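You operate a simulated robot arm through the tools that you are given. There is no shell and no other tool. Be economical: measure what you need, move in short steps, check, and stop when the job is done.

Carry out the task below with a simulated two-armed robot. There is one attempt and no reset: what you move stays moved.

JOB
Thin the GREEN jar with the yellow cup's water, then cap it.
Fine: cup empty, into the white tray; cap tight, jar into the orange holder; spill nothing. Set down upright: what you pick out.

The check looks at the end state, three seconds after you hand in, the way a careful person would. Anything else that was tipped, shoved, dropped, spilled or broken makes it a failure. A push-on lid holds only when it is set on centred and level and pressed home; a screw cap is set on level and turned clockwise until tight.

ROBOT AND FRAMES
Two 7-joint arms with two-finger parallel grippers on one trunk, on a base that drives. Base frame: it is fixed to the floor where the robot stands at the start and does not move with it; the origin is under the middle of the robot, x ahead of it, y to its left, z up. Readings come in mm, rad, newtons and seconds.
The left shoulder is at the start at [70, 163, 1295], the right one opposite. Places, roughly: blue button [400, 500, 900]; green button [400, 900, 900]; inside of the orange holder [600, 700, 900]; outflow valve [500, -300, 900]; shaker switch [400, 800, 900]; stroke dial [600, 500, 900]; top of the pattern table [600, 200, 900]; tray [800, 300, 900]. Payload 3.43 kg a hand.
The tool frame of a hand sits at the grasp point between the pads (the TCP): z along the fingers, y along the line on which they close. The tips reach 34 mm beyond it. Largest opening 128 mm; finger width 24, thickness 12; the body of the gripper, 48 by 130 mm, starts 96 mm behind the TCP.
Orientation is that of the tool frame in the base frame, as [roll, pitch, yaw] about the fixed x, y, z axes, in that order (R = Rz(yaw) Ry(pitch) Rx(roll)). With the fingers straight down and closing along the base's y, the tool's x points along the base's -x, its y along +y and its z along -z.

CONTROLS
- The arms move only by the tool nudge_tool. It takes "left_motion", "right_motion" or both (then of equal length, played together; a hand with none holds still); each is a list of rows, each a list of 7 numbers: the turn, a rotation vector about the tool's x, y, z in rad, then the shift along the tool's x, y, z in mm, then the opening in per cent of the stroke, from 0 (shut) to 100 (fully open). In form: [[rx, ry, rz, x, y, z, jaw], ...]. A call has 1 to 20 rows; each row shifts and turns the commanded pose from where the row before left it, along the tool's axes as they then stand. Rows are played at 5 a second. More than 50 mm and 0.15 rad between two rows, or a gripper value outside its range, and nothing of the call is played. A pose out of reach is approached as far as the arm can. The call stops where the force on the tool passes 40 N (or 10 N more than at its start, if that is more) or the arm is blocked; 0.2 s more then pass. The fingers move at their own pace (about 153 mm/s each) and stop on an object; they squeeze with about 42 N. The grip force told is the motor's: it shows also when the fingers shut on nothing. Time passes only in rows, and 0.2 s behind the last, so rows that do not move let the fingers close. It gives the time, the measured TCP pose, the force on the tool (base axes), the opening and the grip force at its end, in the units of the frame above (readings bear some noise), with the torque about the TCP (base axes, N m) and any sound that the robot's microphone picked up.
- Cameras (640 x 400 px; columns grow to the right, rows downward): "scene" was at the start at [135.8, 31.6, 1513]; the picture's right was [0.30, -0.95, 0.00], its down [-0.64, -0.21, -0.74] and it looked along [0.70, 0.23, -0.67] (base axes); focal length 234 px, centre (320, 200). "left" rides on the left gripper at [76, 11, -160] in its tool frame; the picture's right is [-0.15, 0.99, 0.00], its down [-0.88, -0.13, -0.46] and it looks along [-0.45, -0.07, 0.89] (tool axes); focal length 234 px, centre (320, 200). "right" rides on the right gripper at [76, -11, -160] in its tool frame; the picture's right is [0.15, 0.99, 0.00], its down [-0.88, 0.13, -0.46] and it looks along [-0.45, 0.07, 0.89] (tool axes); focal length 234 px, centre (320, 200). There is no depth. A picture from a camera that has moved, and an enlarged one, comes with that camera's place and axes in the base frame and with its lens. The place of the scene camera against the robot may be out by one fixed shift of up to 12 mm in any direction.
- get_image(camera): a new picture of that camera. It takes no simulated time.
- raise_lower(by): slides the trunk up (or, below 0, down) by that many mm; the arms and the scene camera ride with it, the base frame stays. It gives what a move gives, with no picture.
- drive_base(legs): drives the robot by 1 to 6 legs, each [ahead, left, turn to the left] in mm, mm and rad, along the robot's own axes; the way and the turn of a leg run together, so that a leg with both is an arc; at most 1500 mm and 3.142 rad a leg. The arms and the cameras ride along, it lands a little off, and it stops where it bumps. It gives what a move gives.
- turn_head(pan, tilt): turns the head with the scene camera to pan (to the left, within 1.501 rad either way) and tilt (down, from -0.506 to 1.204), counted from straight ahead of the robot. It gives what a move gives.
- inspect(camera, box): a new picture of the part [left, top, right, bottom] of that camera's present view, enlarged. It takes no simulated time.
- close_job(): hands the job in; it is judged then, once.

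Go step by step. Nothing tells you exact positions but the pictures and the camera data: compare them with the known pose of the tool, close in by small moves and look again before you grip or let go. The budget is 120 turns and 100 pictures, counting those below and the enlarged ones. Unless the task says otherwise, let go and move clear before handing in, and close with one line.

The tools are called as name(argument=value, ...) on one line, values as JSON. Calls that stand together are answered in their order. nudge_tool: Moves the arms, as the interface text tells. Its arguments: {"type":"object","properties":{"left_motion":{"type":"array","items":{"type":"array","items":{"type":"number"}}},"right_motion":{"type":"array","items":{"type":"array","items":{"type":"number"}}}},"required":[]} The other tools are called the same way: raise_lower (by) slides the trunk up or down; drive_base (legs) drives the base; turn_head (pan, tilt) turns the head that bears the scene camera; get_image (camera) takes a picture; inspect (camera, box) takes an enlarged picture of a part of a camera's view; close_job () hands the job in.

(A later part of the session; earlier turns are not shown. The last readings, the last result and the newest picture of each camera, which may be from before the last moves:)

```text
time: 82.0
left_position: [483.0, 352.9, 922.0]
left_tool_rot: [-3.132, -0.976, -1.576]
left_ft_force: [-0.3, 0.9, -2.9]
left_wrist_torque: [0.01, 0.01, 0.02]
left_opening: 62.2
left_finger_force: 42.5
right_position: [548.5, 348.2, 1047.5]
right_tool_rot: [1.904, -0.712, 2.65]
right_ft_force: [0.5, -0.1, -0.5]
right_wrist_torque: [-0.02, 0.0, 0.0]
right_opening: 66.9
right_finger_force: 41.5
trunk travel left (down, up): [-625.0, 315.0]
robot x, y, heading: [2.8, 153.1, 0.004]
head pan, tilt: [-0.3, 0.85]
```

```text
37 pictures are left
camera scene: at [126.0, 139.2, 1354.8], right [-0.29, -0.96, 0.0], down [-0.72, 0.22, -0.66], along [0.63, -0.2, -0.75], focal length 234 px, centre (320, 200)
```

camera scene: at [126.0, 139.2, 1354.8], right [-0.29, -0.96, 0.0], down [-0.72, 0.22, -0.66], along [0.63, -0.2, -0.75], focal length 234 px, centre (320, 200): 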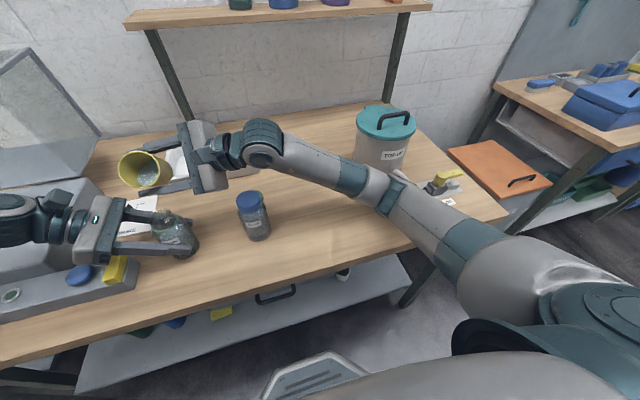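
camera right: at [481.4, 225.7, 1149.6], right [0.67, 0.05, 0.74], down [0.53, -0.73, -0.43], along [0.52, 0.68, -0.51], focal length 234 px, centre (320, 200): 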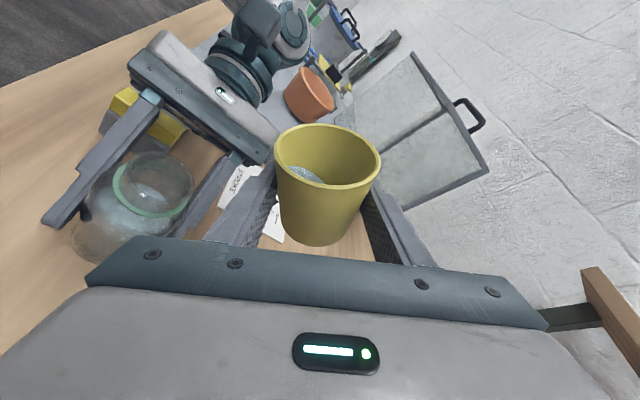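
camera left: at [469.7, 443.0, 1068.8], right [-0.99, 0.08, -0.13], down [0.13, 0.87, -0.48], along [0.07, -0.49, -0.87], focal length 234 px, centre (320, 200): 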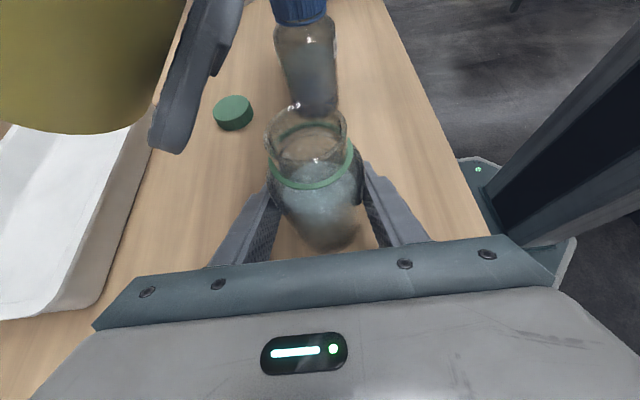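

The right elbow has come down onto the table top. Raising the trunk 100 mm lifts both hands together (jar and cup) and frees the elbow. Afterwards I can pour in the air with the same relative geometry.

inspect(camera="scene", box=[320, 120, 520, 245])

raise_lower(by=100)

turn_head(pan=0.2, tilt=0.75)

get_image(camera="scene")

```text
3.20 times, centred on (420, 182) of scene
camera zoom: at [126.0, 139.2, 1354.8], right [-0.29, -0.96, 0.0], down [-0.72, 0.22, -0.66], along [0.63, -0.2, -0.75], focal length 747 px, centre (0, 256)
```

zoom: 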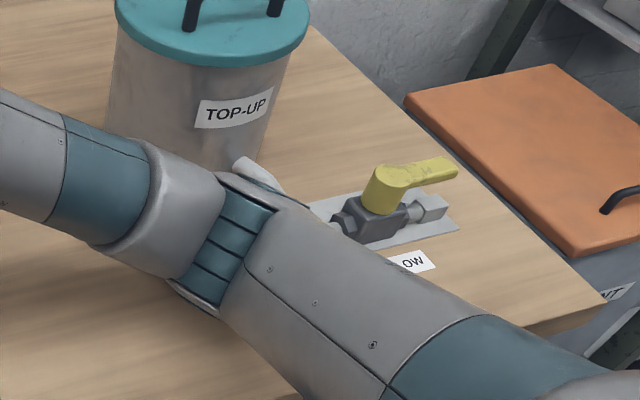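

```text
time: 83.3
left_position: [486.0, 350.7, 1018.7]
left_tool_rot: [3.14, -0.973, -1.57]
left_ft_force: [1.2, 0.2, -4.0]
left_wrist_torque: [-0.02, 0.02, -0.02]
left_opening: 62.0
left_finger_force: 42.1
right_position: [553.1, 346.4, 1142.0]
right_tool_rot: [1.909, -0.724, 2.645]
right_ft_force: [0.2, 0.0, -1.9]
right_wrist_torque: [0.02, 0.0, 0.04]
right_opening: 66.7
right_finger_force: 42.4
trunk travel left (down, up): [-725.0, 215.0]
robot x, y, heading: [-1.1, 149.3, 0.005]
head pan, tilt: [-0.3, 0.85]
```

```text
time: 84.2
left_position: [486.3, 350.7, 1018.4]
left_tool_rot: [-3.14, -0.974, -1.57]
left_ft_force: [-1.1, 0.0, -3.5]
left_wrist_torque: [0.03, 0.02, 0.02]
left_opening: 62.0
left_finger_force: 41.9
right_position: [551.7, 345.9, 1143.1]
right_tool_rot: [1.909, -0.725, 2.646]
right_ft_force: [0.5, -0.2, -0.7]
right_wrist_torque: [0.0, -0.01, -0.01]
right_opening: 67.0
right_finger_force: 41.7
trunk travel left (down, up): [-725.0, 215.0]
robot x, y, heading: [2.4, 149.0, -0.0]
head pan, tilt: [0.201, 0.75]
```

```text
35 pictures are left
camera scene: at [138.3, 174.8, 1462.0], right [0.2, -0.98, 0.0], down [-0.67, -0.14, -0.73], along [0.72, 0.15, -0.68], focal length 234 px, centre (320, 200)
```

scene: 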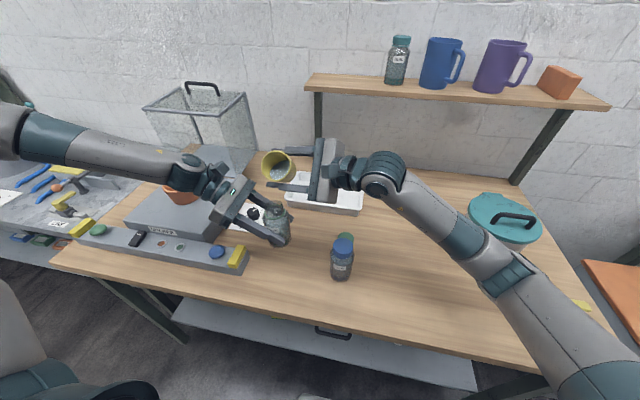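

Everything moved up together, no spill, and the elbow is free. I'll finish bringing the lip over the jar mouth at the 45° tilt.

nudge_tool(right_motion=[[0, 0, 0, -1.9, -5.7, 1.45, 25], [0, 0, 0, -3.7, -11.4, 2.9, 25], [0, 0, 0, -3.7, -11.4, 2.9, 25], [0, 0, 0, -1.9, -5.7, 1.45, 25], [0, 0, 0, 0, 0, 0, 25]])

get_image(camera="left")

inspect(camera="scene", box=[210, 140, 370, 240])

```text
time: 85.4
left_position: [484.8, 350.7, 1016.1]
left_tool_rot: [3.135, -0.976, -1.567]
left_ft_force: [-19.4, 3.6, -30.7]
left_wrist_torque: [0.12, -0.72, -0.17]
left_opening: 61.5
left_finger_force: 41.5
right_position: [539.0, 347.8, 1111.5]
right_tool_rot: [1.901, -0.721, 2.648]
right_ft_force: [19.8, -3.7, 26.9]
right_wrist_torque: [-0.39, 0.36, 0.34]
right_opening: 66.4
right_finger_force: 41.8
trunk travel left (down, up): [-725.0, 215.0]
robot x, y, heading: [-0.7, 150.8, 0.006]
head pan, tilt: [0.201, 0.75]
```

```text
34 pictures are left
camera left: at [474.6, 439.4, 1167.2], right [-0.99, 0.08, -0.12], down [0.13, 0.87, -0.47], along [0.06, -0.48, -0.87], focal length 234 px, centre (320, 200)
```

left: 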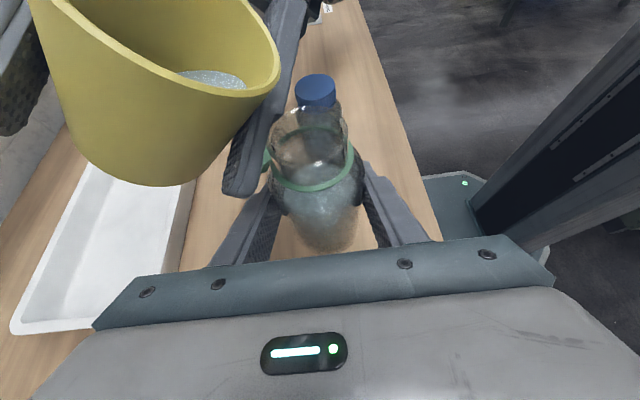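

```text
4.00 times, centred on (290, 190) of scene
camera zoom: at [138.4, 174.9, 1462.0], right [0.2, -0.98, 0.0], down [-0.67, -0.14, -0.73], along [0.72, 0.15, -0.68], focal length 934 px, centre (440, 240)
```

zoom: 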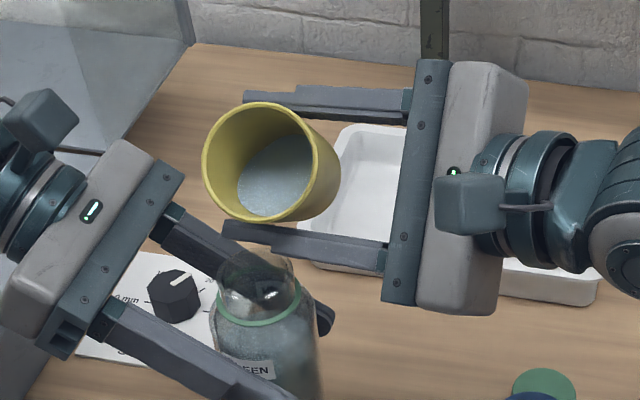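

The lower finger touched the jar neck (about 30 N), so that lip position was too low and too far in. I'll back off and look.

nudge_tool(right_motion=[[0, 0, 0, -0.5, 5.5, 0.2, 25], [0, 0, 0, -0.5, 5.5, 0.2, 25], [0, 0, 0, 0, 0, 0, 25]])

get_image(camera="left")

inspect(camera="scene", box=[210, 140, 370, 240])

```text
time: 86.2
left_position: [488.2, 350.7, 1019.9]
left_tool_rot: [-3.139, -0.975, -1.569]
left_ft_force: [-2.9, 5.0, -8.7]
left_wrist_torque: [-0.28, 0.04, 0.07]
left_opening: 62.3
left_finger_force: 42.2
right_position: [545.8, 350.3, 1113.9]
right_tool_rot: [1.911, -0.727, 2.645]
right_ft_force: [1.9, -5.2, 5.5]
right_wrist_torque: [-0.24, 0.19, 0.23]
right_opening: 66.8
right_finger_force: 41.7
trunk travel left (down, up): [-725.0, 215.0]
robot x, y, heading: [-1.1, 153.6, 0.0]
head pan, tilt: [0.201, 0.75]
```

```text
32 pictures are left
camera left: at [476.2, 439.1, 1170.0], right [-0.99, 0.08, -0.12], down [0.13, 0.87, -0.47], along [0.07, -0.48, -0.87], focal length 234 px, centre (320, 200)
```

left: 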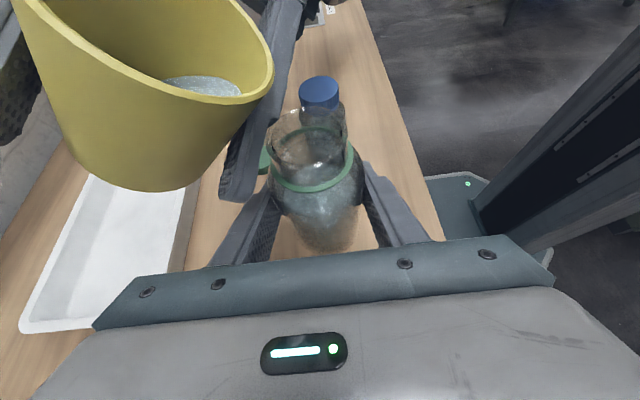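

```text
4.00 times, centred on (290, 190) of scene
camera zoom: at [138.3, 174.8, 1462.0], right [0.2, -0.98, 0.0], down [-0.67, -0.14, -0.73], along [0.72, 0.15, -0.68], focal length 934 px, centre (440, 240)
```

zoom: 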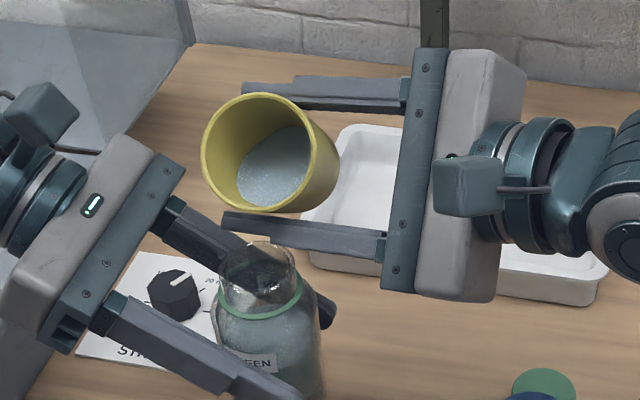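

Still a light touch, probably fingertip to fingertip. I'll rise 12 mm, then tilt slowly on to 60°, keeping the lip above the mouth.

nudge_tool(right_motion=[[0, 0, 0, 4, 4.25, -1.45, 25], [0, 0, 0, 4, 4.25, -1.45, 25], [0, 0, 0, 0, 0, 0, 25], [-0.01117, 0, -0.03074, -0.2, -0.47, 0.07, 25], [-0.01117, 0, -0.03074, -0.2, -0.47, 0.07, 25], [-0.01117, 0, -0.03074, -0.2, -0.47, 0.07, 25], [-0.01117, 0, -0.03074, -0.2, -0.47, 0.07, 25], [0, 0, 0, 0, 0, 0, 25]])

inspect(camera="left", box=[160, 30, 400, 180])

inspect(camera="scene", box=[210, 140, 370, 240])

```text
time: 88.0
left_position: [486.6, 350.9, 1017.3]
left_tool_rot: [-3.141, -0.974, -1.569]
left_ft_force: [0.3, -0.7, -3.3]
left_wrist_torque: [-0.02, 0.03, 0.02]
left_opening: 62.1
left_finger_force: 42.0
right_position: [546.2, 350.4, 1125.6]
right_tool_rot: [1.834, -0.605, 2.693]
right_ft_force: [0.5, 0.2, -0.5]
right_wrist_torque: [0.0, 0.01, 0.0]
right_opening: 66.5
right_finger_force: 41.8
trunk travel left (down, up): [-725.0, 215.0]
robot x, y, heading: [4.3, 151.3, 0.002]
head pan, tilt: [0.201, 0.75]
```

```text
2.67 times, centred on (280, 105) of left
camera zoom: at [475.7, 439.4, 1168.8], right [-0.99, 0.08, -0.12], down [0.13, 0.87, -0.47], along [0.07, -0.48, -0.87], focal length 624 px, centre (427, 453)
```

zoom: 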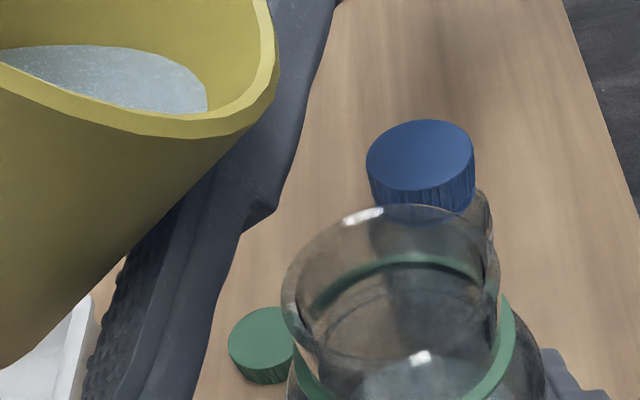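

```text
4.00 times, centred on (290, 190) of scene
camera zoom: at [138.4, 174.9, 1462.0], right [0.2, -0.98, 0.0], down [-0.67, -0.14, -0.73], along [0.72, 0.15, -0.68], focal length 934 px, centre (440, 240)
```

zoom: 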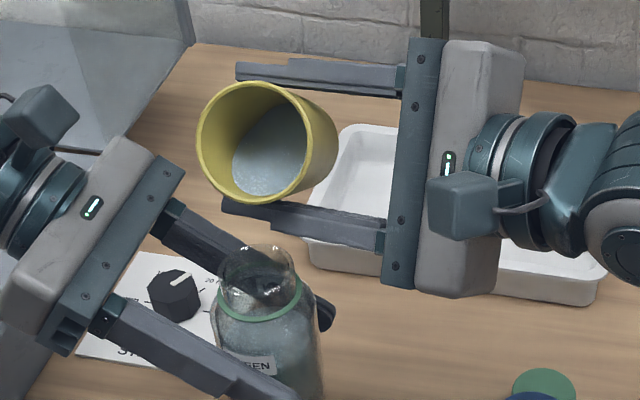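

Contact is gone; the lip is at about (496, 1121) and the mouth at about (487, 1080). I'll continue tilting slowly.

nudge_tool(right_motion=[[-0.01117, 0, -0.03074, -0.11, -0.81, 0.04, 25], [-0.01117, 0, -0.03074, -0.11, -0.81, 0.04, 25], [0, 0, 0, 0, 0, 0, 25], [-0.01117, 0, -0.03074, -0.11, -0.81, 0.04, 25], [0, 0, 0, 0, 0, 0, 25], [-0.01117, 0, -0.03074, -0.11, -0.81, 0.04, 25], [0, 0, 0, 0, 0, 0, 25], [0, 0, 0, 0, 0, 0, 25]])

inspect(camera="left", box=[160, 30, 400, 180])

```text
time: 89.8
left_position: [486.2, 348.5, 1018.5]
left_tool_rot: [-3.141, -0.973, -1.568]
left_ft_force: [0.6, 0.2, -3.1]
left_wrist_torque: [-0.02, -0.04, -0.01]
left_opening: 62.2
left_finger_force: 42.1
right_position: [544.7, 348.7, 1122.2]
right_tool_rot: [1.773, -0.486, 2.726]
right_ft_force: [0.1, -0.1, -0.7]
right_wrist_torque: [-0.01, 0.01, 0.02]
right_opening: 66.4
right_finger_force: 41.5
trunk travel left (down, up): [-725.0, 215.0]
robot x, y, heading: [-1.1, 153.2, -0.001]
head pan, tilt: [0.201, 0.75]
```

```text
2.67 times, centred on (280, 105) of left
camera zoom: at [475.7, 439.4, 1168.9], right [-0.99, 0.08, -0.12], down [0.13, 0.87, -0.47], along [0.07, -0.48, -0.87], focal length 624 px, centre (427, 453)
```

zoom: 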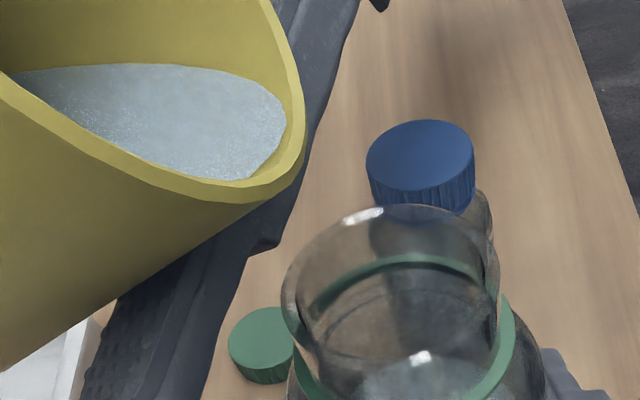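

The water is at the brim and the lip is about 27 mm above the mouth, well placed. Pouring slowly.

nudge_tool(right_motion=[[-0.01117, 0, -0.03074, 0.74, -0.06, -0.27, 25], [0, 0, 0, 0, 0, 0, 25], [-0.01117, 0, -0.03074, 0.74, -0.06, -0.27, 25], [0, 0, 0, 0, 0, 0, 25]])

inspect(camera="left", box=[160, 30, 400, 180])

```text
time: 90.8
left_position: [487.5, 350.7, 1018.9]
left_tool_rot: [-3.141, -0.972, -1.568]
left_ft_force: [0.1, -0.1, -3.7]
left_wrist_torque: [0.01, 0.01, 0.04]
left_opening: 62.2
left_finger_force: 41.7
right_position: [541.9, 350.9, 1123.5]
right_tool_rot: [1.745, -0.425, 2.738]
right_ft_force: [1.2, -0.1, -0.3]
right_wrist_torque: [-0.01, 0.05, 0.0]
right_opening: 66.7
right_finger_force: 41.9
trunk travel left (down, up): [-725.0, 215.0]
robot x, y, heading: [2.0, 153.4, 0.001]
head pan, tilt: [0.201, 0.75]
```

```text
2.67 times, centred on (280, 105) of left
camera zoom: at [475.7, 439.4, 1168.9], right [-0.99, 0.08, -0.12], down [0.13, 0.87, -0.47], along [0.07, -0.48, -0.87], focal length 624 px, centre (427, 453)
```

zoom: 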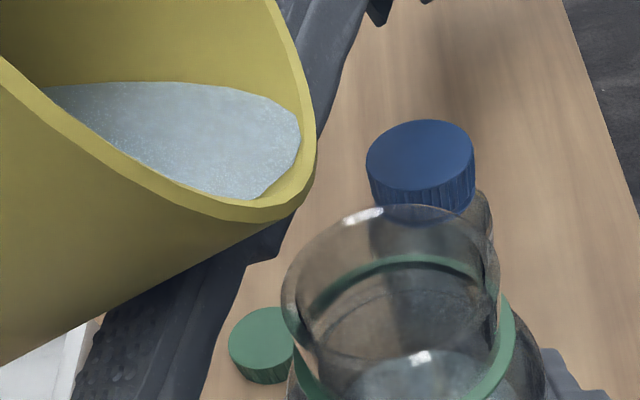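

Pouring has begun or is about to. Continuing slowly to about 76°.

nudge_tool(right_motion=[[-0.01117, 0, -0.03074, 0.74, -0.06, -0.27, 25], [0, 0, 0, 0, 0, 0, 25], [0, 0, 0, 0, 0, 0, 25], [-0.01117, 0, -0.03074, 0.74, -0.06, -0.27, 25], [0, 0, 0, 0, 0, 0, 25], [0, 0, 0, 0, 0, 0, 25], [-0.01117, 0, -0.03074, 0.74, -0.06, -0.27, 25], [0, 0, 0, 0, 0, 0, 25], [0, 0, 0, 0, 0, 0, 25]])

inspect(camera="left", box=[160, 30, 400, 180])

```text
time: 92.8
left_position: [486.0, 350.8, 1017.9]
left_tool_rot: [3.141, -0.974, -1.569]
left_ft_force: [0.1, 0.6, -3.4]
left_wrist_torque: [0.0, 0.02, 0.01]
left_opening: 62.4
left_finger_force: 41.9
right_position: [541.5, 350.9, 1124.1]
right_tool_rot: [1.705, -0.334, 2.754]
right_ft_force: [0.2, 0.4, -0.5]
right_wrist_torque: [0.02, 0.03, -0.01]
right_opening: 66.4
right_finger_force: 41.9
trunk travel left (down, up): [-725.0, 215.0]
robot x, y, heading: [3.1, 154.0, -0.001]
head pan, tilt: [0.201, 0.75]
```

```text
2.67 times, centred on (280, 105) of left
camera zoom: at [475.7, 439.3, 1168.9], right [-0.99, 0.08, -0.12], down [0.13, 0.87, -0.47], along [0.07, -0.48, -0.87], focal length 624 px, centre (427, 453)
```

zoom: 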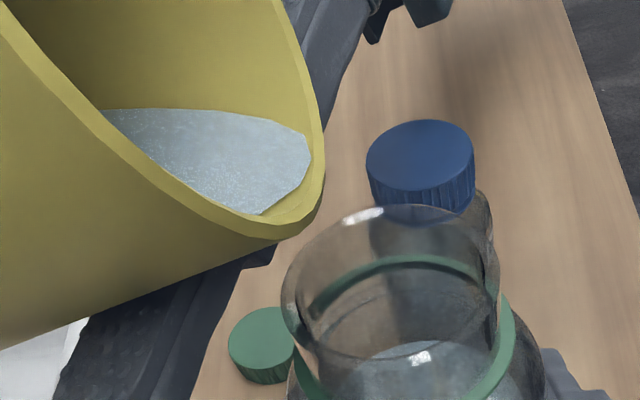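

The jar level is rising with no stray drops. Continuing toward 90°.

nudge_tool(right_motion=[[-0.01117, 0, -0.03074, 0.71, 0.33, -0.25, 25], [0, 0, 0, 0, 0, 0, 25], [-0.01117, 0, -0.03074, 0.71, 0.33, -0.25, 25], [0, 0, 0, 0, 0, 0, 25], [-0.01117, 0, -0.03074, 0.71, 0.33, -0.25, 25], [0, 0, 0, 0, 0, 0, 25], [-0.01117, 0, -0.03074, 0.71, 0.33, -0.25, 25], [0, 0, 0, 0, 0, 0, 25], [-0.01117, 0, -0.03074, 0.71, 0.33, -0.25, 25], [0, 0, 0, 0, 0, 0, 25], [0, 0, 0, 0, 0, 0, 25]])

inspect(camera="left", box=[160, 30, 400, 180])

```text
time: 95.2
left_position: [486.4, 350.2, 1018.7]
left_tool_rot: [-3.141, -0.973, -1.569]
left_ft_force: [-0.5, -0.5, -3.2]
left_wrist_torque: [-0.01, 0.0, -0.01]
left_opening: 62.1
left_finger_force: 41.9
right_position: [537.0, 351.3, 1127.6]
right_tool_rot: [1.646, -0.184, 2.773]
right_ft_force: [-0.1, -0.1, -0.3]
right_wrist_torque: [0.02, -0.02, 0.01]
right_opening: 66.3
right_finger_force: 42.0
trunk travel left (down, up): [-725.0, 215.0]
robot x, y, heading: [-1.5, 152.5, 0.003]
head pan, tilt: [0.201, 0.75]
```

```text
2.67 times, centred on (280, 105) of left
camera zoom: at [475.7, 439.4, 1168.9], right [-0.99, 0.08, -0.12], down [0.13, 0.87, -0.47], along [0.07, -0.48, -0.87], focal length 624 px, centre (427, 453)
```

zoom: 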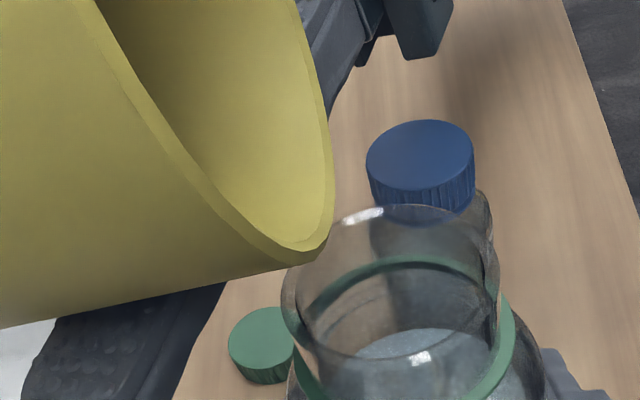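

The cup looks empty. I'll tip on to about 120° to drain every drop.

nudge_tool(right_motion=[[-0.0171, 0, -0.047, 1.47, 1.34, -0.54, 25], [-0.0171, 0, -0.047, 1.47, 1.34, -0.54, 25], [-0.0171, 0, -0.047, 1.47, 1.34, -0.54, 25], [-0.0171, 0, -0.047, 1.47, 1.34, -0.54, 25], [-0.0171, 0, -0.047, 1.47, 1.34, -0.54, 25], [-0.0171, 0, -0.047, 1.47, 1.34, -0.54, 25], [-0.0171, 0, -0.047, 1.47, 1.34, -0.54, 25], [-0.0171, 0, -0.047, 1.53, 1.8, -0.56, 25], [-0.0171, 0, -0.047, 1.53, 1.8, -0.56, 25], [-0.0171, 0, -0.047, 1.53, 1.8, -0.56, 25], [-0.0171, 0, -0.047, 1.53, 1.8, -0.56, 25], [-0.0171, 0, -0.047, 1.53, 1.8, -0.56, 25], [-0.0171, 0, -0.047, 1.53, 1.8, -0.56, 25], [0, 0, 0, 0, 0, 0, 25], [0, 0, 0, 0, 0, 0, 25], [0, 0, 0, 0, 0, 0, 25], [0, 0, 0, 0, 0, 0, 25]])

get_image(camera="left")

inspect(camera="scene", box=[210, 130, 370, 230])

```text
time: 98.8
left_position: [485.9, 350.9, 1018.4]
left_tool_rot: [-3.14, -0.974, -1.57]
left_ft_force: [-0.4, -0.2, -3.0]
left_wrist_torque: [-0.02, 0.02, 0.02]
left_opening: 62.1
left_finger_force: 41.9
right_position: [514.7, 350.3, 1144.6]
right_tool_rot: [1.413, 0.425, 2.747]
right_ft_force: [-0.2, 0.1, 0.1]
right_wrist_torque: [0.01, 0.01, 0.0]
right_opening: 66.3
right_finger_force: 42.4
trunk travel left (down, up): [-725.0, 215.0]
robot x, y, heading: [-0.3, 150.3, 0.002]
head pan, tilt: [0.201, 0.75]
```

```text
24 pictures are left
camera left: at [475.7, 439.4, 1168.9], right [-0.99, 0.08, -0.12], down [0.13, 0.87, -0.47], along [0.07, -0.48, -0.87], focal length 234 px, centre (320, 200)
```

left: 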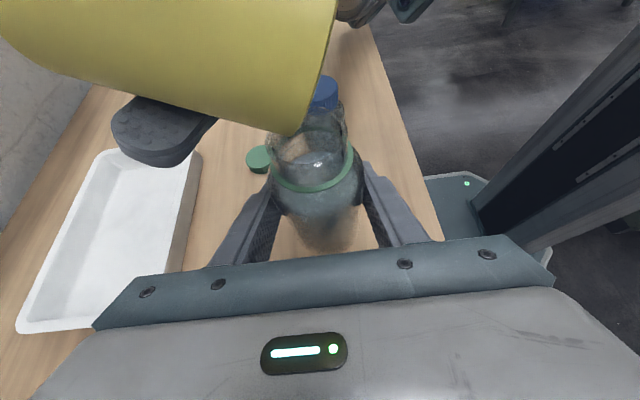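

```text
4.00 times, centred on (290, 180) of scene
camera zoom: at [138.4, 174.9, 1462.0], right [0.2, -0.98, 0.0], down [-0.67, -0.14, -0.73], along [0.72, 0.15, -0.68], focal length 934 px, centre (440, 280)
```

zoom: 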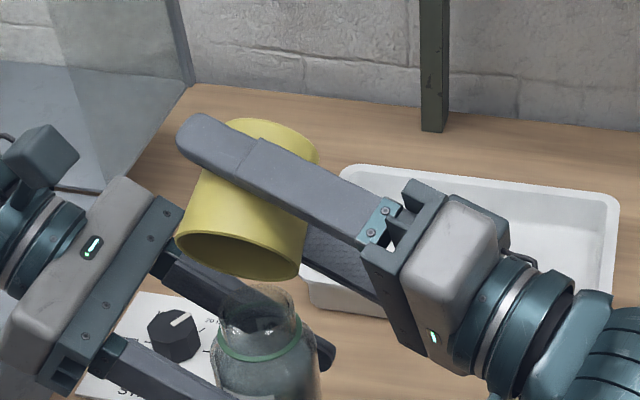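

The cup is drained into the jar and the table looks dry. I'll lift the cup away and bring it upright.

nudge_tool(right_motion=[[0, 0, 0, -10.3, 22.5, 3.6, 25], [0, 0, 0, -10.3, 22.5, 3.6, 25], [0, 0, 0, -25.2, -13.1, 9.6, 25], [0, 0, 0, -25.2, -13.1, 9.6, 25], [0.0493, 0, 0.1358, 0, 0, 0, 25], [0.0493, 0, 0.1358, 0, 0, 0, 25], [0.0493, 0, 0.1358, 0, 0, 0, 25], [0.0493, 0, 0.1358, 0, 0, 0, 25], [0.0493, 0, 0.1358, 0, 0, 0, 25], [0.0493, 0, 0.1358, 0, 0, 0, 25], [0.0493, 0, 0.1358, 0, 0, 0, 25], [0.0493, 0, 0.1358, 0, 0, 0, 25], [0.0493, 0, 0.1358, 0, 0, 0, 25], [0.0493, 0, 0.1358, 0, 0, 0, 25], [0.0493, 0, 0.1358, 0, 0, 0, 25], [0.0493, 0, 0.1358, 0, 0, 0, 25], [0.0493, 0, 0.1358, 0, 0, 0, 25], [0.0493, 0, 0.1358, 0, 0, 0, 25], [0, 0, 0, 0, 0, 0, 25]])

get_image(camera="scene")

```text
time: 102.8
left_position: [486.5, 351.0, 1018.7]
left_tool_rot: [-3.142, -0.974, -1.57]
left_ft_force: [-0.2, -0.1, -4.0]
left_wrist_torque: [0.02, -0.03, 0.01]
left_opening: 61.8
left_finger_force: 42.1
right_position: [574.1, 349.5, 1194.1]
right_tool_rot: [-3.138, -1.217, 1.553]
right_ft_force: [-0.5, 0.1, -1.0]
right_wrist_torque: [-0.02, 0.01, 0.03]
right_opening: 66.3
right_finger_force: 42.3
trunk travel left (down, up): [-725.0, 215.0]
robot x, y, heading: [2.7, 151.6, 0.001]
head pan, tilt: [0.201, 0.75]
```

```text
22 pictures are left
camera scene: at [138.3, 175.0, 1462.0], right [0.2, -0.98, 0.0], down [-0.67, -0.14, -0.73], along [0.72, 0.15, -0.68], focal length 234 px, centre (320, 200)
```

scene: 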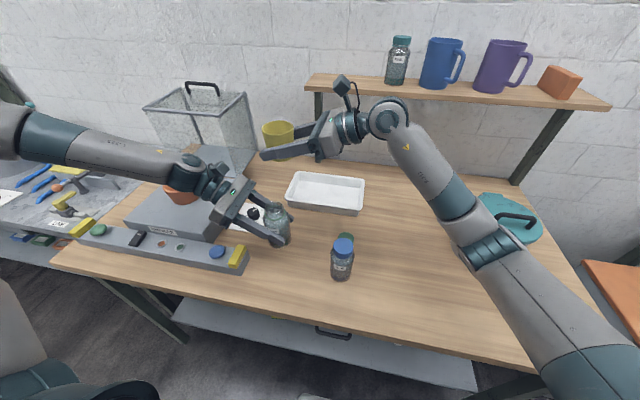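

The cup is upright and empty. Next I yaw the hand to point diagonally forward and move over the near part of the white tray, around (745, 285).

nudge_tool(right_motion=[[-0.1203, 0, 0.0436, 0, 0, 0, 25], [-0.1203, 0, 0.0436, 0, 0, 0, 25], [-0.1203, 0, 0.0436, 0, 0, 0, 25], [-0.1203, 0, 0.0436, 0, 0, 0, 25], [-0.1203, 0, 0.0436, 0, 0, 0, 25], [-0.1203, 0, 0.0436, 0, 0, 0, 25], [0, 0, 0, -14.3, 23.8, 16.6, 25], [0, 0, 0, -14.3, 23.8, 16.6, 25], [0, 0, 0, -14.3, 23.8, 16.6, 25], [0, 0, 0, -14.3, 23.8, 16.6, 25], [0, 0, 0, -14.3, 23.8, 16.6, 25], [0, 0, 0, -14.3, 23.8, 16.6, 25], [0, 0, 0, -14.3, 23.8, 16.6, 25], [0, 0, 0, 0, 0, 0, 25]])

get_image(camera="right")

get_image(camera="scene")

```text
time: 105.8
left_position: [486.3, 350.5, 1018.4]
left_tool_rot: [3.141, -0.975, -1.57]
left_ft_force: [0.1, -1.4, -3.1]
left_wrist_torque: [-0.01, -0.02, 0.01]
left_opening: 62.3
left_finger_force: 42.1
right_position: [745.2, 287.4, 1060.2]
right_tool_rot: [3.129, -1.22, 0.802]
right_ft_force: [-0.4, 0.2, -0.2]
right_wrist_torque: [-0.01, 0.01, -0.01]
right_opening: 66.2
right_finger_force: 42.0
trunk travel left (down, up): [-725.0, 215.0]
robot x, y, heading: [-4.0, 151.2, 0.0]
head pan, tilt: [0.201, 0.75]
```

```text
21 pictures are left
camera right: at [649.4, 205.7, 1186.1], right [0.74, -0.66, 0.14], down [-0.42, -0.61, -0.67], along [0.53, 0.43, -0.73], focal length 234 px, centre (320, 200)
```

right: 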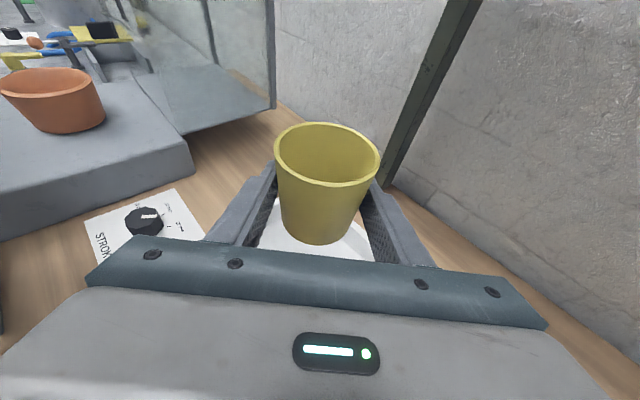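

```text
20 pictures are left
camera scene: at [137.9, 175.1, 1462.0], right [0.2, -0.98, 0.0], down [-0.67, -0.14, -0.73], along [0.72, 0.15, -0.68], focal length 234 px, centre (320, 200)
```

scene: 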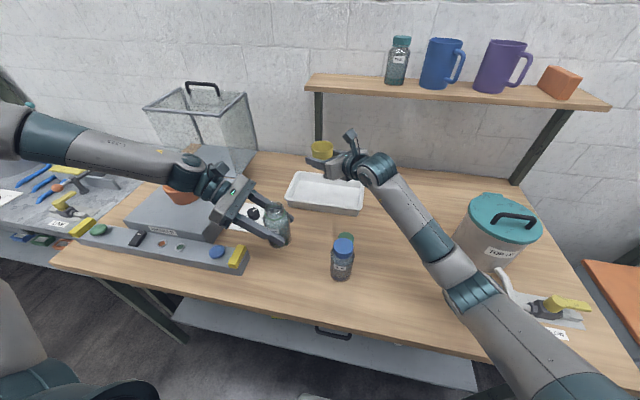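

The cup's empty interior shows in this view. Lowering toward the tray.

nudge_tool(right_motion=[[0, 0, 0, -24.4, 0, 8.9, 25], [0, 0, 0, -24.4, 0, 8.9, 25], [0, 0, 0, -24.4, 0, 8.9, 25], [0, 0, 0, -24.4, 0, 8.9, 25], [0, 0, 0, -18.8, 0, 6.8, 25], [0, 0, 0, 0, 0, 0, 25]])

inspect(camera="scene", box=[270, 140, 430, 240])

```text
time: 107.2
left_position: [487.3, 350.2, 1020.3]
left_tool_rot: [-3.14, -0.976, -1.569]
left_ft_force: [-0.2, 0.0, -4.1]
left_wrist_torque: [-0.01, -0.02, 0.05]
left_opening: 61.9
left_finger_force: 41.9
right_position: [755.9, 282.3, 955.5]
right_tool_rot: [3.071, -1.234, 0.851]
right_ft_force: [-1.4, 0.1, -0.8]
right_wrist_torque: [0.0, 0.01, 0.0]
right_opening: 66.2
right_finger_force: 42.2
trunk travel left (down, up): [-725.0, 215.0]
robot x, y, heading: [-0.2, 150.0, 0.002]
head pan, tilt: [0.201, 0.75]
```

```text
4.00 times, centred on (350, 190) of scene
camera zoom: at [139.7, 175.1, 1464.3], right [0.2, -0.98, 0.0], down [-0.67, -0.14, -0.73], along [0.72, 0.15, -0.68], focal length 934 px, centre (200, 240)
```

zoom: 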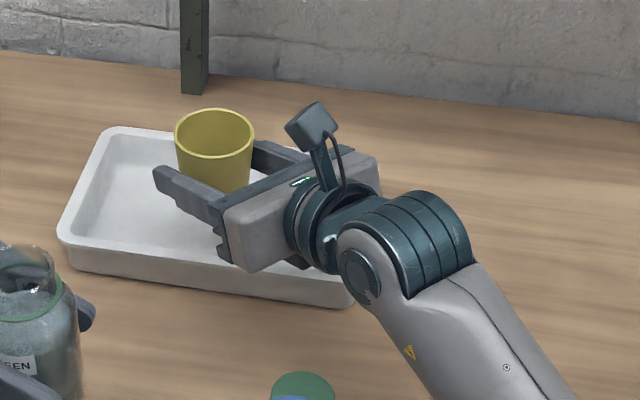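

The hand is drifting off its commanded path, so the right elbow must be touching down again. I'll raise the trunk 150 mm (both hands go up) to give the elbow room.

raise_lower(by=150)

get_image(camera="scene")

```text
time: 109.0
left_position: [486.6, 350.1, 1167.5]
left_tool_rot: [3.141, -0.972, -1.569]
left_ft_force: [0.2, -0.3, -3.8]
left_wrist_torque: [0.02, -0.02, -0.03]
left_opening: 62.2
left_finger_force: 42.2
right_position: [748.0, 285.6, 1087.2]
right_tool_rot: [3.131, -1.218, 0.799]
right_ft_force: [-0.1, 0.7, -0.2]
right_wrist_torque: [0.01, 0.0, -0.02]
right_opening: 66.0
right_finger_force: 42.1
trunk travel left (down, up): [-875.0, 65.0]
robot x, y, heading: [-2.1, 149.7, 0.001]
head pan, tilt: [0.201, 0.75]
```

```text
18 pictures are left
camera scene: at [138.5, 175.0, 1611.9], right [0.2, -0.98, 0.0], down [-0.67, -0.14, -0.73], along [0.72, 0.15, -0.68], focal length 234 px, centre (320, 200)
```

scene: 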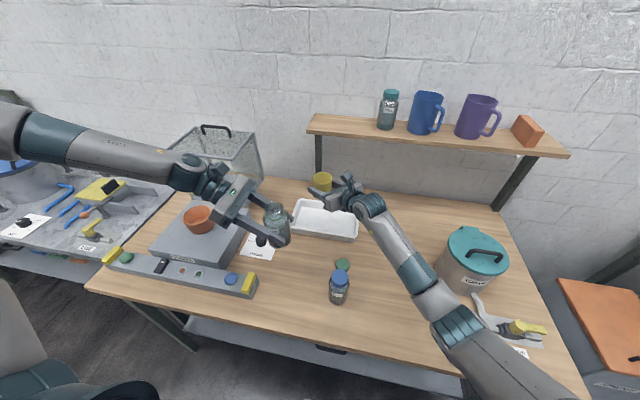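

The pot and valve look undisturbed, and the arm tracks its command again. Lowering.

nudge_tool(right_motion=[[0, 0, 0, -21.9, 0, 7.95, 25], [0, 0, 0, -21.9, 0, 7.95, 25], [0, 0, 0, -21.9, 0, 7.95, 25], [0, 0, 0, -21.9, 0, 7.95, 25], [0, 0, 0, -21.9, 0, 7.95, 25], [0, 0, 0, -21.9, 0, 7.95, 25], [0, 0, 0, 0, 0, 0, 25]])

get_image(camera="right")

```text
time: 110.6
left_position: [485.8, 351.2, 1168.0]
left_tool_rot: [3.141, -0.974, -1.569]
left_ft_force: [-0.4, 0.4, -4.3]
left_wrist_torque: [0.02, 0.03, -0.02]
left_opening: 62.0
left_finger_force: 42.4
right_position: [748.0, 284.4, 946.7]
right_tool_rot: [3.129, -1.221, 0.8]
right_ft_force: [-1.0, 0.3, 0.2]
right_wrist_torque: [0.01, 0.01, 0.0]
right_opening: 66.0
right_finger_force: 41.8
trunk travel left (down, up): [-875.0, 65.0]
robot x, y, heading: [3.2, 149.3, -0.001]
head pan, tilt: [0.201, 0.75]
```

```text
17 pictures are left
camera right: at [653.1, 204.6, 1074.1], right [0.74, -0.66, 0.14], down [-0.42, -0.61, -0.67], along [0.53, 0.43, -0.73], focal length 234 px, centre (320, 200)
```

right: 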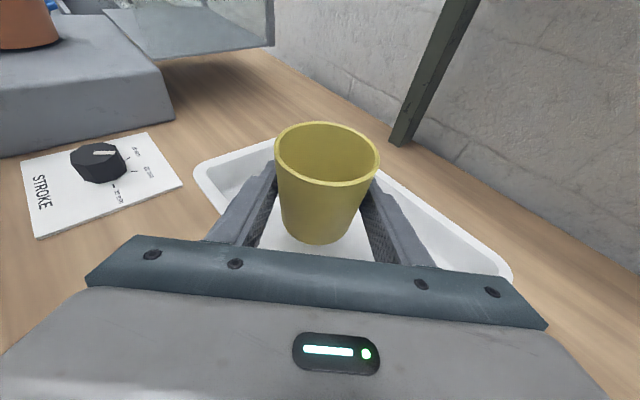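

Inside the tray's outline and tracking well. Going down gently to contact.

nudge_tool(right_motion=[[0, 0, 0, -8.5, 0, 3.07, 25], [0, 0, 0, -8.5, 0, 3.07, 25], [0, 0, 0, -8.5, 0, 3.07, 25], [0, 0, 0, -6, 0, 2.1, 25], [0, 0, 0, -2.8, 0, 1, 25], [0, 0, 0, 0, 0, 0, 25]])

```text
time: 112.0
left_position: [485.4, 349.7, 1169.3]
left_tool_rot: [-3.14, -0.974, -1.571]
left_ft_force: [0.4, -0.3, -3.5]
left_wrist_torque: [0.03, 0.03, 0.02]
left_opening: 62.1
left_finger_force: 41.5
right_position: [748.6, 285.9, 913.6]
right_tool_rot: [3.129, -1.224, 0.8]
right_ft_force: [1.4, -1.4, 12.6]
right_wrist_torque: [0.3, 0.56, 0.02]
right_opening: 66.0
right_finger_force: 41.9
trunk travel left (down, up): [-875.0, 65.0]
robot x, y, heading: [-1.0, 149.0, 0.004]
head pan, tilt: [0.201, 0.75]
```

There's contact at 913.6, earlier than expected, with the torque suggesting a finger on the tray's near rim. I'll look.

inspect(camera="scene", box=[270, 170, 430, 270])

inspect(camera="right", box=[180, 110, 500, 310])

```text
4.00 times, centred on (350, 220) of scene
camera zoom: at [136.9, 174.2, 1612.3], right [0.2, -0.98, 0.0], down [-0.67, -0.14, -0.73], along [0.72, 0.15, -0.68], focal length 934 px, centre (200, 120)
```

zoom: 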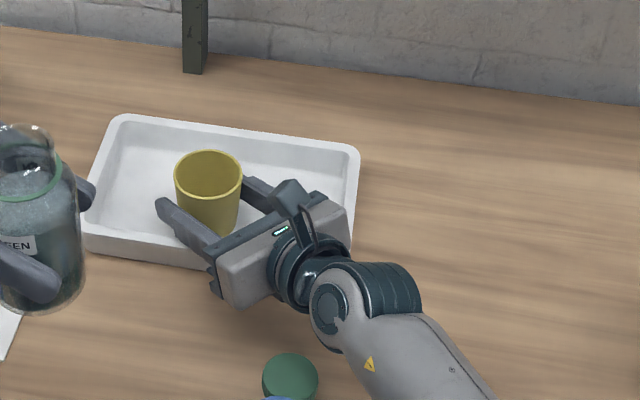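

```text
2.00 times, centred on (340, 210) of right
camera zoom: at [652.7, 204.6, 1039.4], right [0.74, -0.66, 0.14], down [-0.42, -0.61, -0.67], along [0.53, 0.44, -0.73], focal length 468 px, centre (280, 180)
```

zoom: 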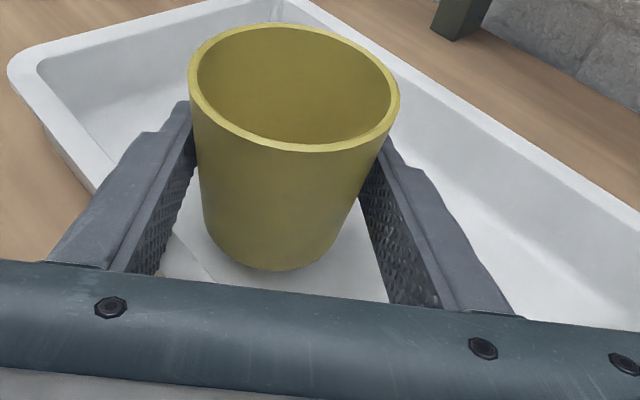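

The finger bottoms rest on the tray's near rim. I'll lift slightly, go 38 mm deeper into the tray and lower again.

nudge_tool(right_motion=[[0, 0, 0, 9.4, 0, -3.4, 25], [0, 0, 0, 4.5, 13.6, 12.4, 25], [0, 0, 0, 4.5, 13.6, 12.4, 25], [0, 0, 0, 0, 0, 0, 25], [0, 0, 0, -7.5, 0, 2.7, 25], [0, 0, 0, -3.8, 0, 1.4, 25], [0, 0, 0, -2.8, 0, 1, 25], [0, 0, 0, -1.9, 0, 0.7, 25], [0, 0, 0, 0, 0, 0, 25]])

```text
time: 113.8
left_position: [485.8, 349.6, 1168.0]
left_tool_rot: [-3.138, -0.973, -1.57]
left_ft_force: [0.8, -0.3, -4.3]
left_wrist_torque: [-0.01, -0.02, -0.05]
left_opening: 62.1
left_finger_force: 41.7
right_position: [790.5, 287.3, 913.4]
right_tool_rot: [3.116, -1.236, 0.808]
right_ft_force: [-6.9, -3.0, 21.0]
right_wrist_torque: [-1.48, 1.84, -0.18]
right_opening: 65.8
right_finger_force: 42.0
trunk travel left (down, up): [-875.0, 65.0]
robot x, y, heading: [-1.1, 150.5, -0.001]
head pan, tilt: [0.201, 0.75]
stopped in row 9 (right hand): the force on the tool passed its limit (the readings are from after the stop); the commanded pose is now the measured one
```

The palm itself bridges the tray wall (rim about z 915), so this flat grip can't set the cup down there. I'll place the empty cup on the free table at about (610, 60), regrip it from straight above, then put it in the tray.

nudge_tool(right_motion=[[0, 0, 0, 42.3, 0, -15.4, 25], [0, 0, 0, 42.3, 0, -15.4, 25], [0, 0, 0, -12.3, 3.6, -34, 25], [0, 0, 0, -12.3, 3.6, -34, 25], [0, 0, 0, -12.3, 3.6, -34, 25], [0, 0, 0, -12.3, 3.6, -34, 25], [0, 0, 0, -12.3, 3.6, -34, 25], [0, 0, 0, -12.3, 3.6, -34, 25], [0, 0, 0, -12.3, 3.6, -34, 25], [0, 0, 0, -12.3, 3.6, -34, 25], [0, 0, 0, -28.2, 0, 10.2, 25], [0, 0, 0, -28.2, 0, 10.2, 25], [0, 0, 0, -18.8, 0, 6.8, 25], [0, 0, 0, 0, 0, 0, 25]])

get_image(camera="scene")

```text
time: 116.8
left_position: [485.2, 350.4, 1167.5]
left_tool_rot: [-3.141, -0.974, -1.57]
left_ft_force: [-0.4, -0.2, -3.2]
left_wrist_torque: [0.03, -0.02, 0.02]
left_opening: 62.2
left_finger_force: 42.0
right_position: [604.2, 59.8, 917.3]
right_tool_rot: [3.121, -1.229, 0.804]
right_ft_force: [-0.4, 0.4, -0.7]
right_wrist_torque: [0.0, 0.02, 0.0]
right_opening: 65.7
right_finger_force: 42.3
trunk travel left (down, up): [-875.0, 65.0]
robot x, y, heading: [0.8, 152.7, -0.001]
head pan, tilt: [0.201, 0.75]
```

```text
14 pictures are left
camera scene: at [138.7, 175.1, 1612.0], right [0.2, -0.98, 0.0], down [-0.67, -0.14, -0.73], along [0.72, 0.15, -0.68], focal length 234 px, centre (320, 200)
```

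scene: 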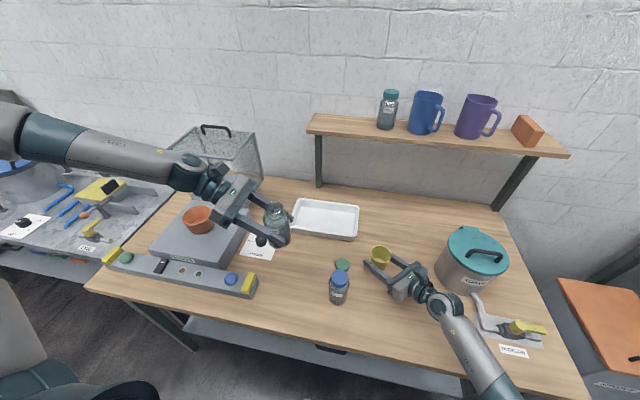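

Now lowering the cup to the table.

nudge_tool(right_motion=[[0.02, -0.009, 0, -4.7, 0, 1.7, 25], [0, 0, 0, -4.7, 0, 1.7, 25], [0, 0, 0, -4.7, 0, 1.7, 25], [0, 0, 0, -2.8, 0, 1, 25], [0, 0, 0, -1.9, 0, 0.7, 25], [0, 0, 0, -1.4, 0, 0.5, 25], [0, 0, 0, 0, 0, 0, 25]])

```text
time: 118.4
left_position: [486.1, 350.4, 1168.3]
left_tool_rot: [3.14, -0.974, -1.569]
left_ft_force: [0.1, -0.3, -4.0]
left_wrist_torque: [0.04, 0.0, 0.02]
left_opening: 62.1
left_finger_force: 42.5
right_position: [604.8, 59.6, 895.3]
right_tool_rot: [-3.14, -1.219, 0.803]
right_ft_force: [0.1, -0.9, -0.8]
right_wrist_torque: [-0.01, 0.01, 0.01]
right_opening: 65.8
right_finger_force: 41.9
trunk travel left (down, up): [-875.0, 65.0]
robot x, y, heading: [-1.3, 151.8, 0.0]
head pan, tilt: [0.201, 0.75]
```

nudge_tool(right_motion=[[0, 0, 0, -1.4, 0, 0.5, 25], [0, 0, 0, -1.4, 0, 0.5, 25], [0, 0, 0, -0.9, 0, 0.35, 25], [0, 0, 0, 0, 0, 0, 25]])

```text
time: 119.4
left_position: [486.5, 349.3, 1166.8]
left_tool_rot: [3.142, -0.974, -1.57]
left_ft_force: [0.7, 0.4, -3.6]
left_wrist_torque: [0.0, 0.02, 0.01]
left_opening: 62.2
left_finger_force: 42.0
right_position: [604.7, 59.7, 892.9]
right_tool_rot: [3.141, -1.22, 0.805]
right_ft_force: [0.9, -0.1, -0.7]
right_wrist_torque: [0.04, 0.01, 0.01]
right_opening: 65.8
right_finger_force: 42.0
trunk travel left (down, up): [-875.0, 65.0]
robot x, y, heading: [-2.6, 152.8, 0.001]
head pan, tilt: [0.201, 0.75]
```

nudge_tool(right_motion=[[0, 0, 0, -0.9, 0, 0.35, 25], [0, 0, 0, -0.9, 0, 0.35, 25], [0, 0, 0, -0.9, 0, 0.35, 25], [0, 0, 0, 0, 0, 0, 25]])

inspect(camera="scene", box=[340, 220, 460, 295])

```text
time: 120.4
left_position: [486.0, 349.1, 1169.1]
left_tool_rot: [3.141, -0.974, -1.569]
left_ft_force: [0.5, 0.8, -4.2]
left_wrist_torque: [-0.03, 0.0, 0.0]
left_opening: 62.2
left_finger_force: 42.1
right_position: [603.7, 59.6, 889.6]
right_tool_rot: [3.141, -1.222, 0.804]
right_ft_force: [-0.3, 0.8, 0.8]
right_wrist_torque: [0.06, 0.04, -0.03]
right_opening: 65.5
right_finger_force: 41.8
trunk travel left (down, up): [-875.0, 65.0]
robot x, y, heading: [-2.0, 151.5, 0.002]
head pan, tilt: [0.201, 0.75]
```

```text
5.33 times, centred on (400, 258) of scene
camera zoom: at [138.2, 174.8, 1612.0], right [0.2, -0.98, 0.0], down [-0.67, -0.14, -0.73], along [0.72, 0.15, -0.68], focal length 1245 px, centre (-107, -107)
```

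zoom: 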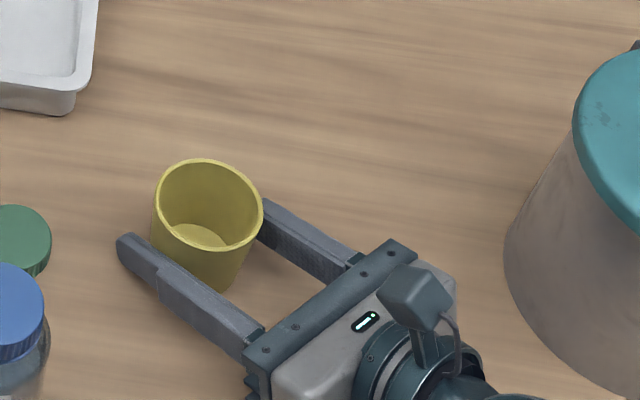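

Nearly touching; one more millimetre or two, then release and back straight out.

nudge_tool(right_motion=[[0, 0, 0, -0.9, 0, 0.35, 25], [0, 0, 0, -0.9, 0, 0.35, 25], [0, 0, 0, 0, 0, 0, 25]])

```text
time: 121.2
left_position: [486.2, 349.6, 1167.7]
left_tool_rot: [-3.14, -0.974, -1.57]
left_ft_force: [-0.3, 0.4, -2.8]
left_wrist_torque: [0.0, 0.01, 0.01]
left_opening: 62.1
left_finger_force: 42.1
right_position: [605.2, 60.2, 891.1]
right_tool_rot: [3.138, -1.226, 0.807]
right_ft_force: [2.5, 0.0, 11.3]
right_wrist_torque: [0.23, 0.14, -0.02]
right_opening: 65.6
right_finger_force: 42.0
trunk travel left (down, up): [-875.0, 65.0]
robot x, y, heading: [-0.7, 155.7, 0.004]
head pan, tilt: [0.201, 0.75]
```

Contact. Release, retract, rise, turn the hand vertical, and come over the cup.

nudge_tool(right_motion=[[0, 0, 0, 0, 0, 0, 70], [0, 0, 0, 0, 0, 0, 100], [0, 0, 0, 0, 0, -45, 100], [0, 0, 0, 0, 0, -45, 100], [0, 0, 0, 0, 0, -45, 100], [0, 0, 0, 40, 0, -14.7, 100], [0, 0, 0, 40, 0, -14.7, 100], [0, 0, 0, 40, 0, -14.7, 100], [0, -0.1356, 0, 0, 0, 0, 100], [0, -0.1356, 0, 0, 0, 0, 100], [0, -0.1356, 0, 0, 0, 0, 100], [0, -0.1356, 0, 0, 0, 0, 100], [0, -0.1356, 0, 0, 0, 0, 100], [0, -0.1356, 0, 0, 0, 0, 100], [0, -0.1356, 0, 0, 0, 0, 100], [0, -0.1356, 0, 0, 0, 0, 100], [0, -0.1356, 0, 0, 0, 0, 100], [0, 0, 0, 42.3, 0, 0, 100], [0, 0, 0, 42.3, 0, 0, 100], [0, 0, 0, 42.3, 0, 0, 100]])

get_image(camera="right")

```text
time: 125.4
left_position: [487.7, 351.4, 1167.7]
left_tool_rot: [3.138, -0.977, -1.568]
left_ft_force: [-0.3, 0.9, -4.3]
left_wrist_torque: [-0.07, -0.04, 0.0]
left_opening: 62.1
left_finger_force: 42.5
right_position: [605.7, 58.4, 1060.0]
right_tool_rot: [-3.141, 0.002, 0.805]
right_ft_force: [0.5, 0.8, -0.2]
right_wrist_torque: [-0.01, 0.01, -0.01]
right_opening: 128.0
right_finger_force: 0.1
trunk travel left (down, up): [-875.0, 65.0]
robot x, y, heading: [-1.2, 154.9, 0.0]
head pan, tilt: [0.201, 0.75]
```

```text
12 pictures are left
camera right: at [650.1, 120.8, 1220.8], right [0.81, -0.58, 0.0], down [-0.52, -0.72, 0.46], along [-0.27, -0.37, -0.89], focal length 234 px, centre (320, 200)
```

right: 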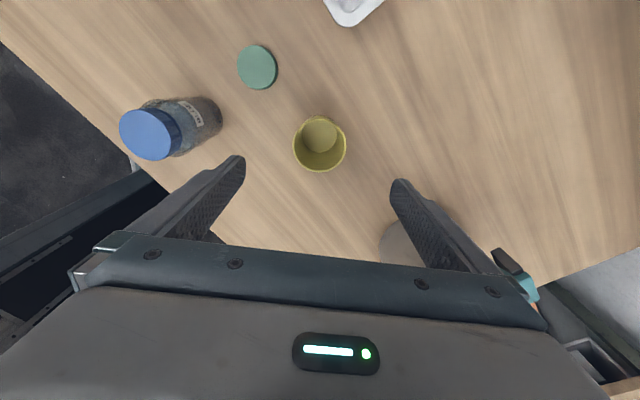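

The cup stands upright and empty at about (608, 63). Descending vertically to grip it, then lifting.

nudge_tool(right_motion=[[0, 0, 0, 4, -1.5, 36, 100], [0, 0, 0, 0, 0, 36, 100], [0, 0, 0, 0, 0, 36, 100], [0, 0, 0, 0, 0, 37, 100], [0, 0, 0, 0, 0, 0, 70], [0, 0, 0, 0, 0, 0, 50], [0, 0, 0, 0, 0, 0, 30], [0, 0, 0, 0, 0, 0, 30], [0, 0, 0, 0, 0, -20, 30], [0, 0, 0, 0, 0, -40, 30], [0, 0, 0, 0, 0, -40, 30], [0, 0, 0, 0, 0, -40, 30], [0, 0, 0, 0, 0, 0, 30]])

get_image(camera="scene")

```text
time: 128.2
left_position: [487.2, 349.6, 1169.0]
left_tool_rot: [3.141, -0.974, -1.569]
left_ft_force: [0.5, 0.9, -3.3]
left_wrist_torque: [-0.02, 0.0, -0.01]
left_opening: 62.1
left_finger_force: 41.9
right_position: [606.6, 66.4, 1060.1]
right_tool_rot: [3.14, 0.0, 0.804]
right_ft_force: [0.2, -0.2, -0.2]
right_wrist_torque: [0.01, 0.03, 0.02]
right_opening: 70.0
right_finger_force: 42.0
trunk travel left (down, up): [-875.0, 65.0]
robot x, y, heading: [3.1, 155.1, 0.002]
head pan, tilt: [0.201, 0.75]
```

```text
11 pictures are left
camera scene: at [138.7, 174.5, 1612.0], right [0.2, -0.98, 0.0], down [-0.67, -0.14, -0.73], along [0.72, 0.15, -0.68], focal length 234 px, centre (320, 200)
```

scene: 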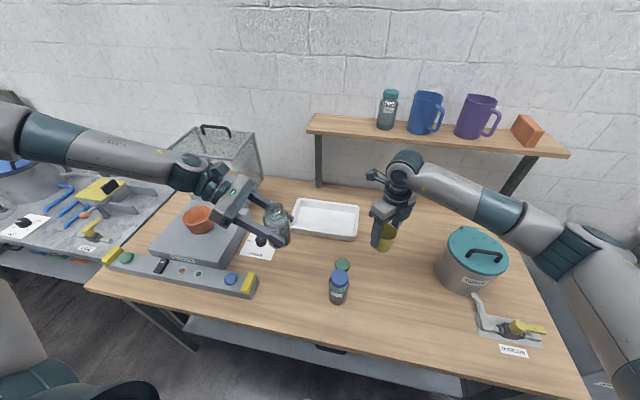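

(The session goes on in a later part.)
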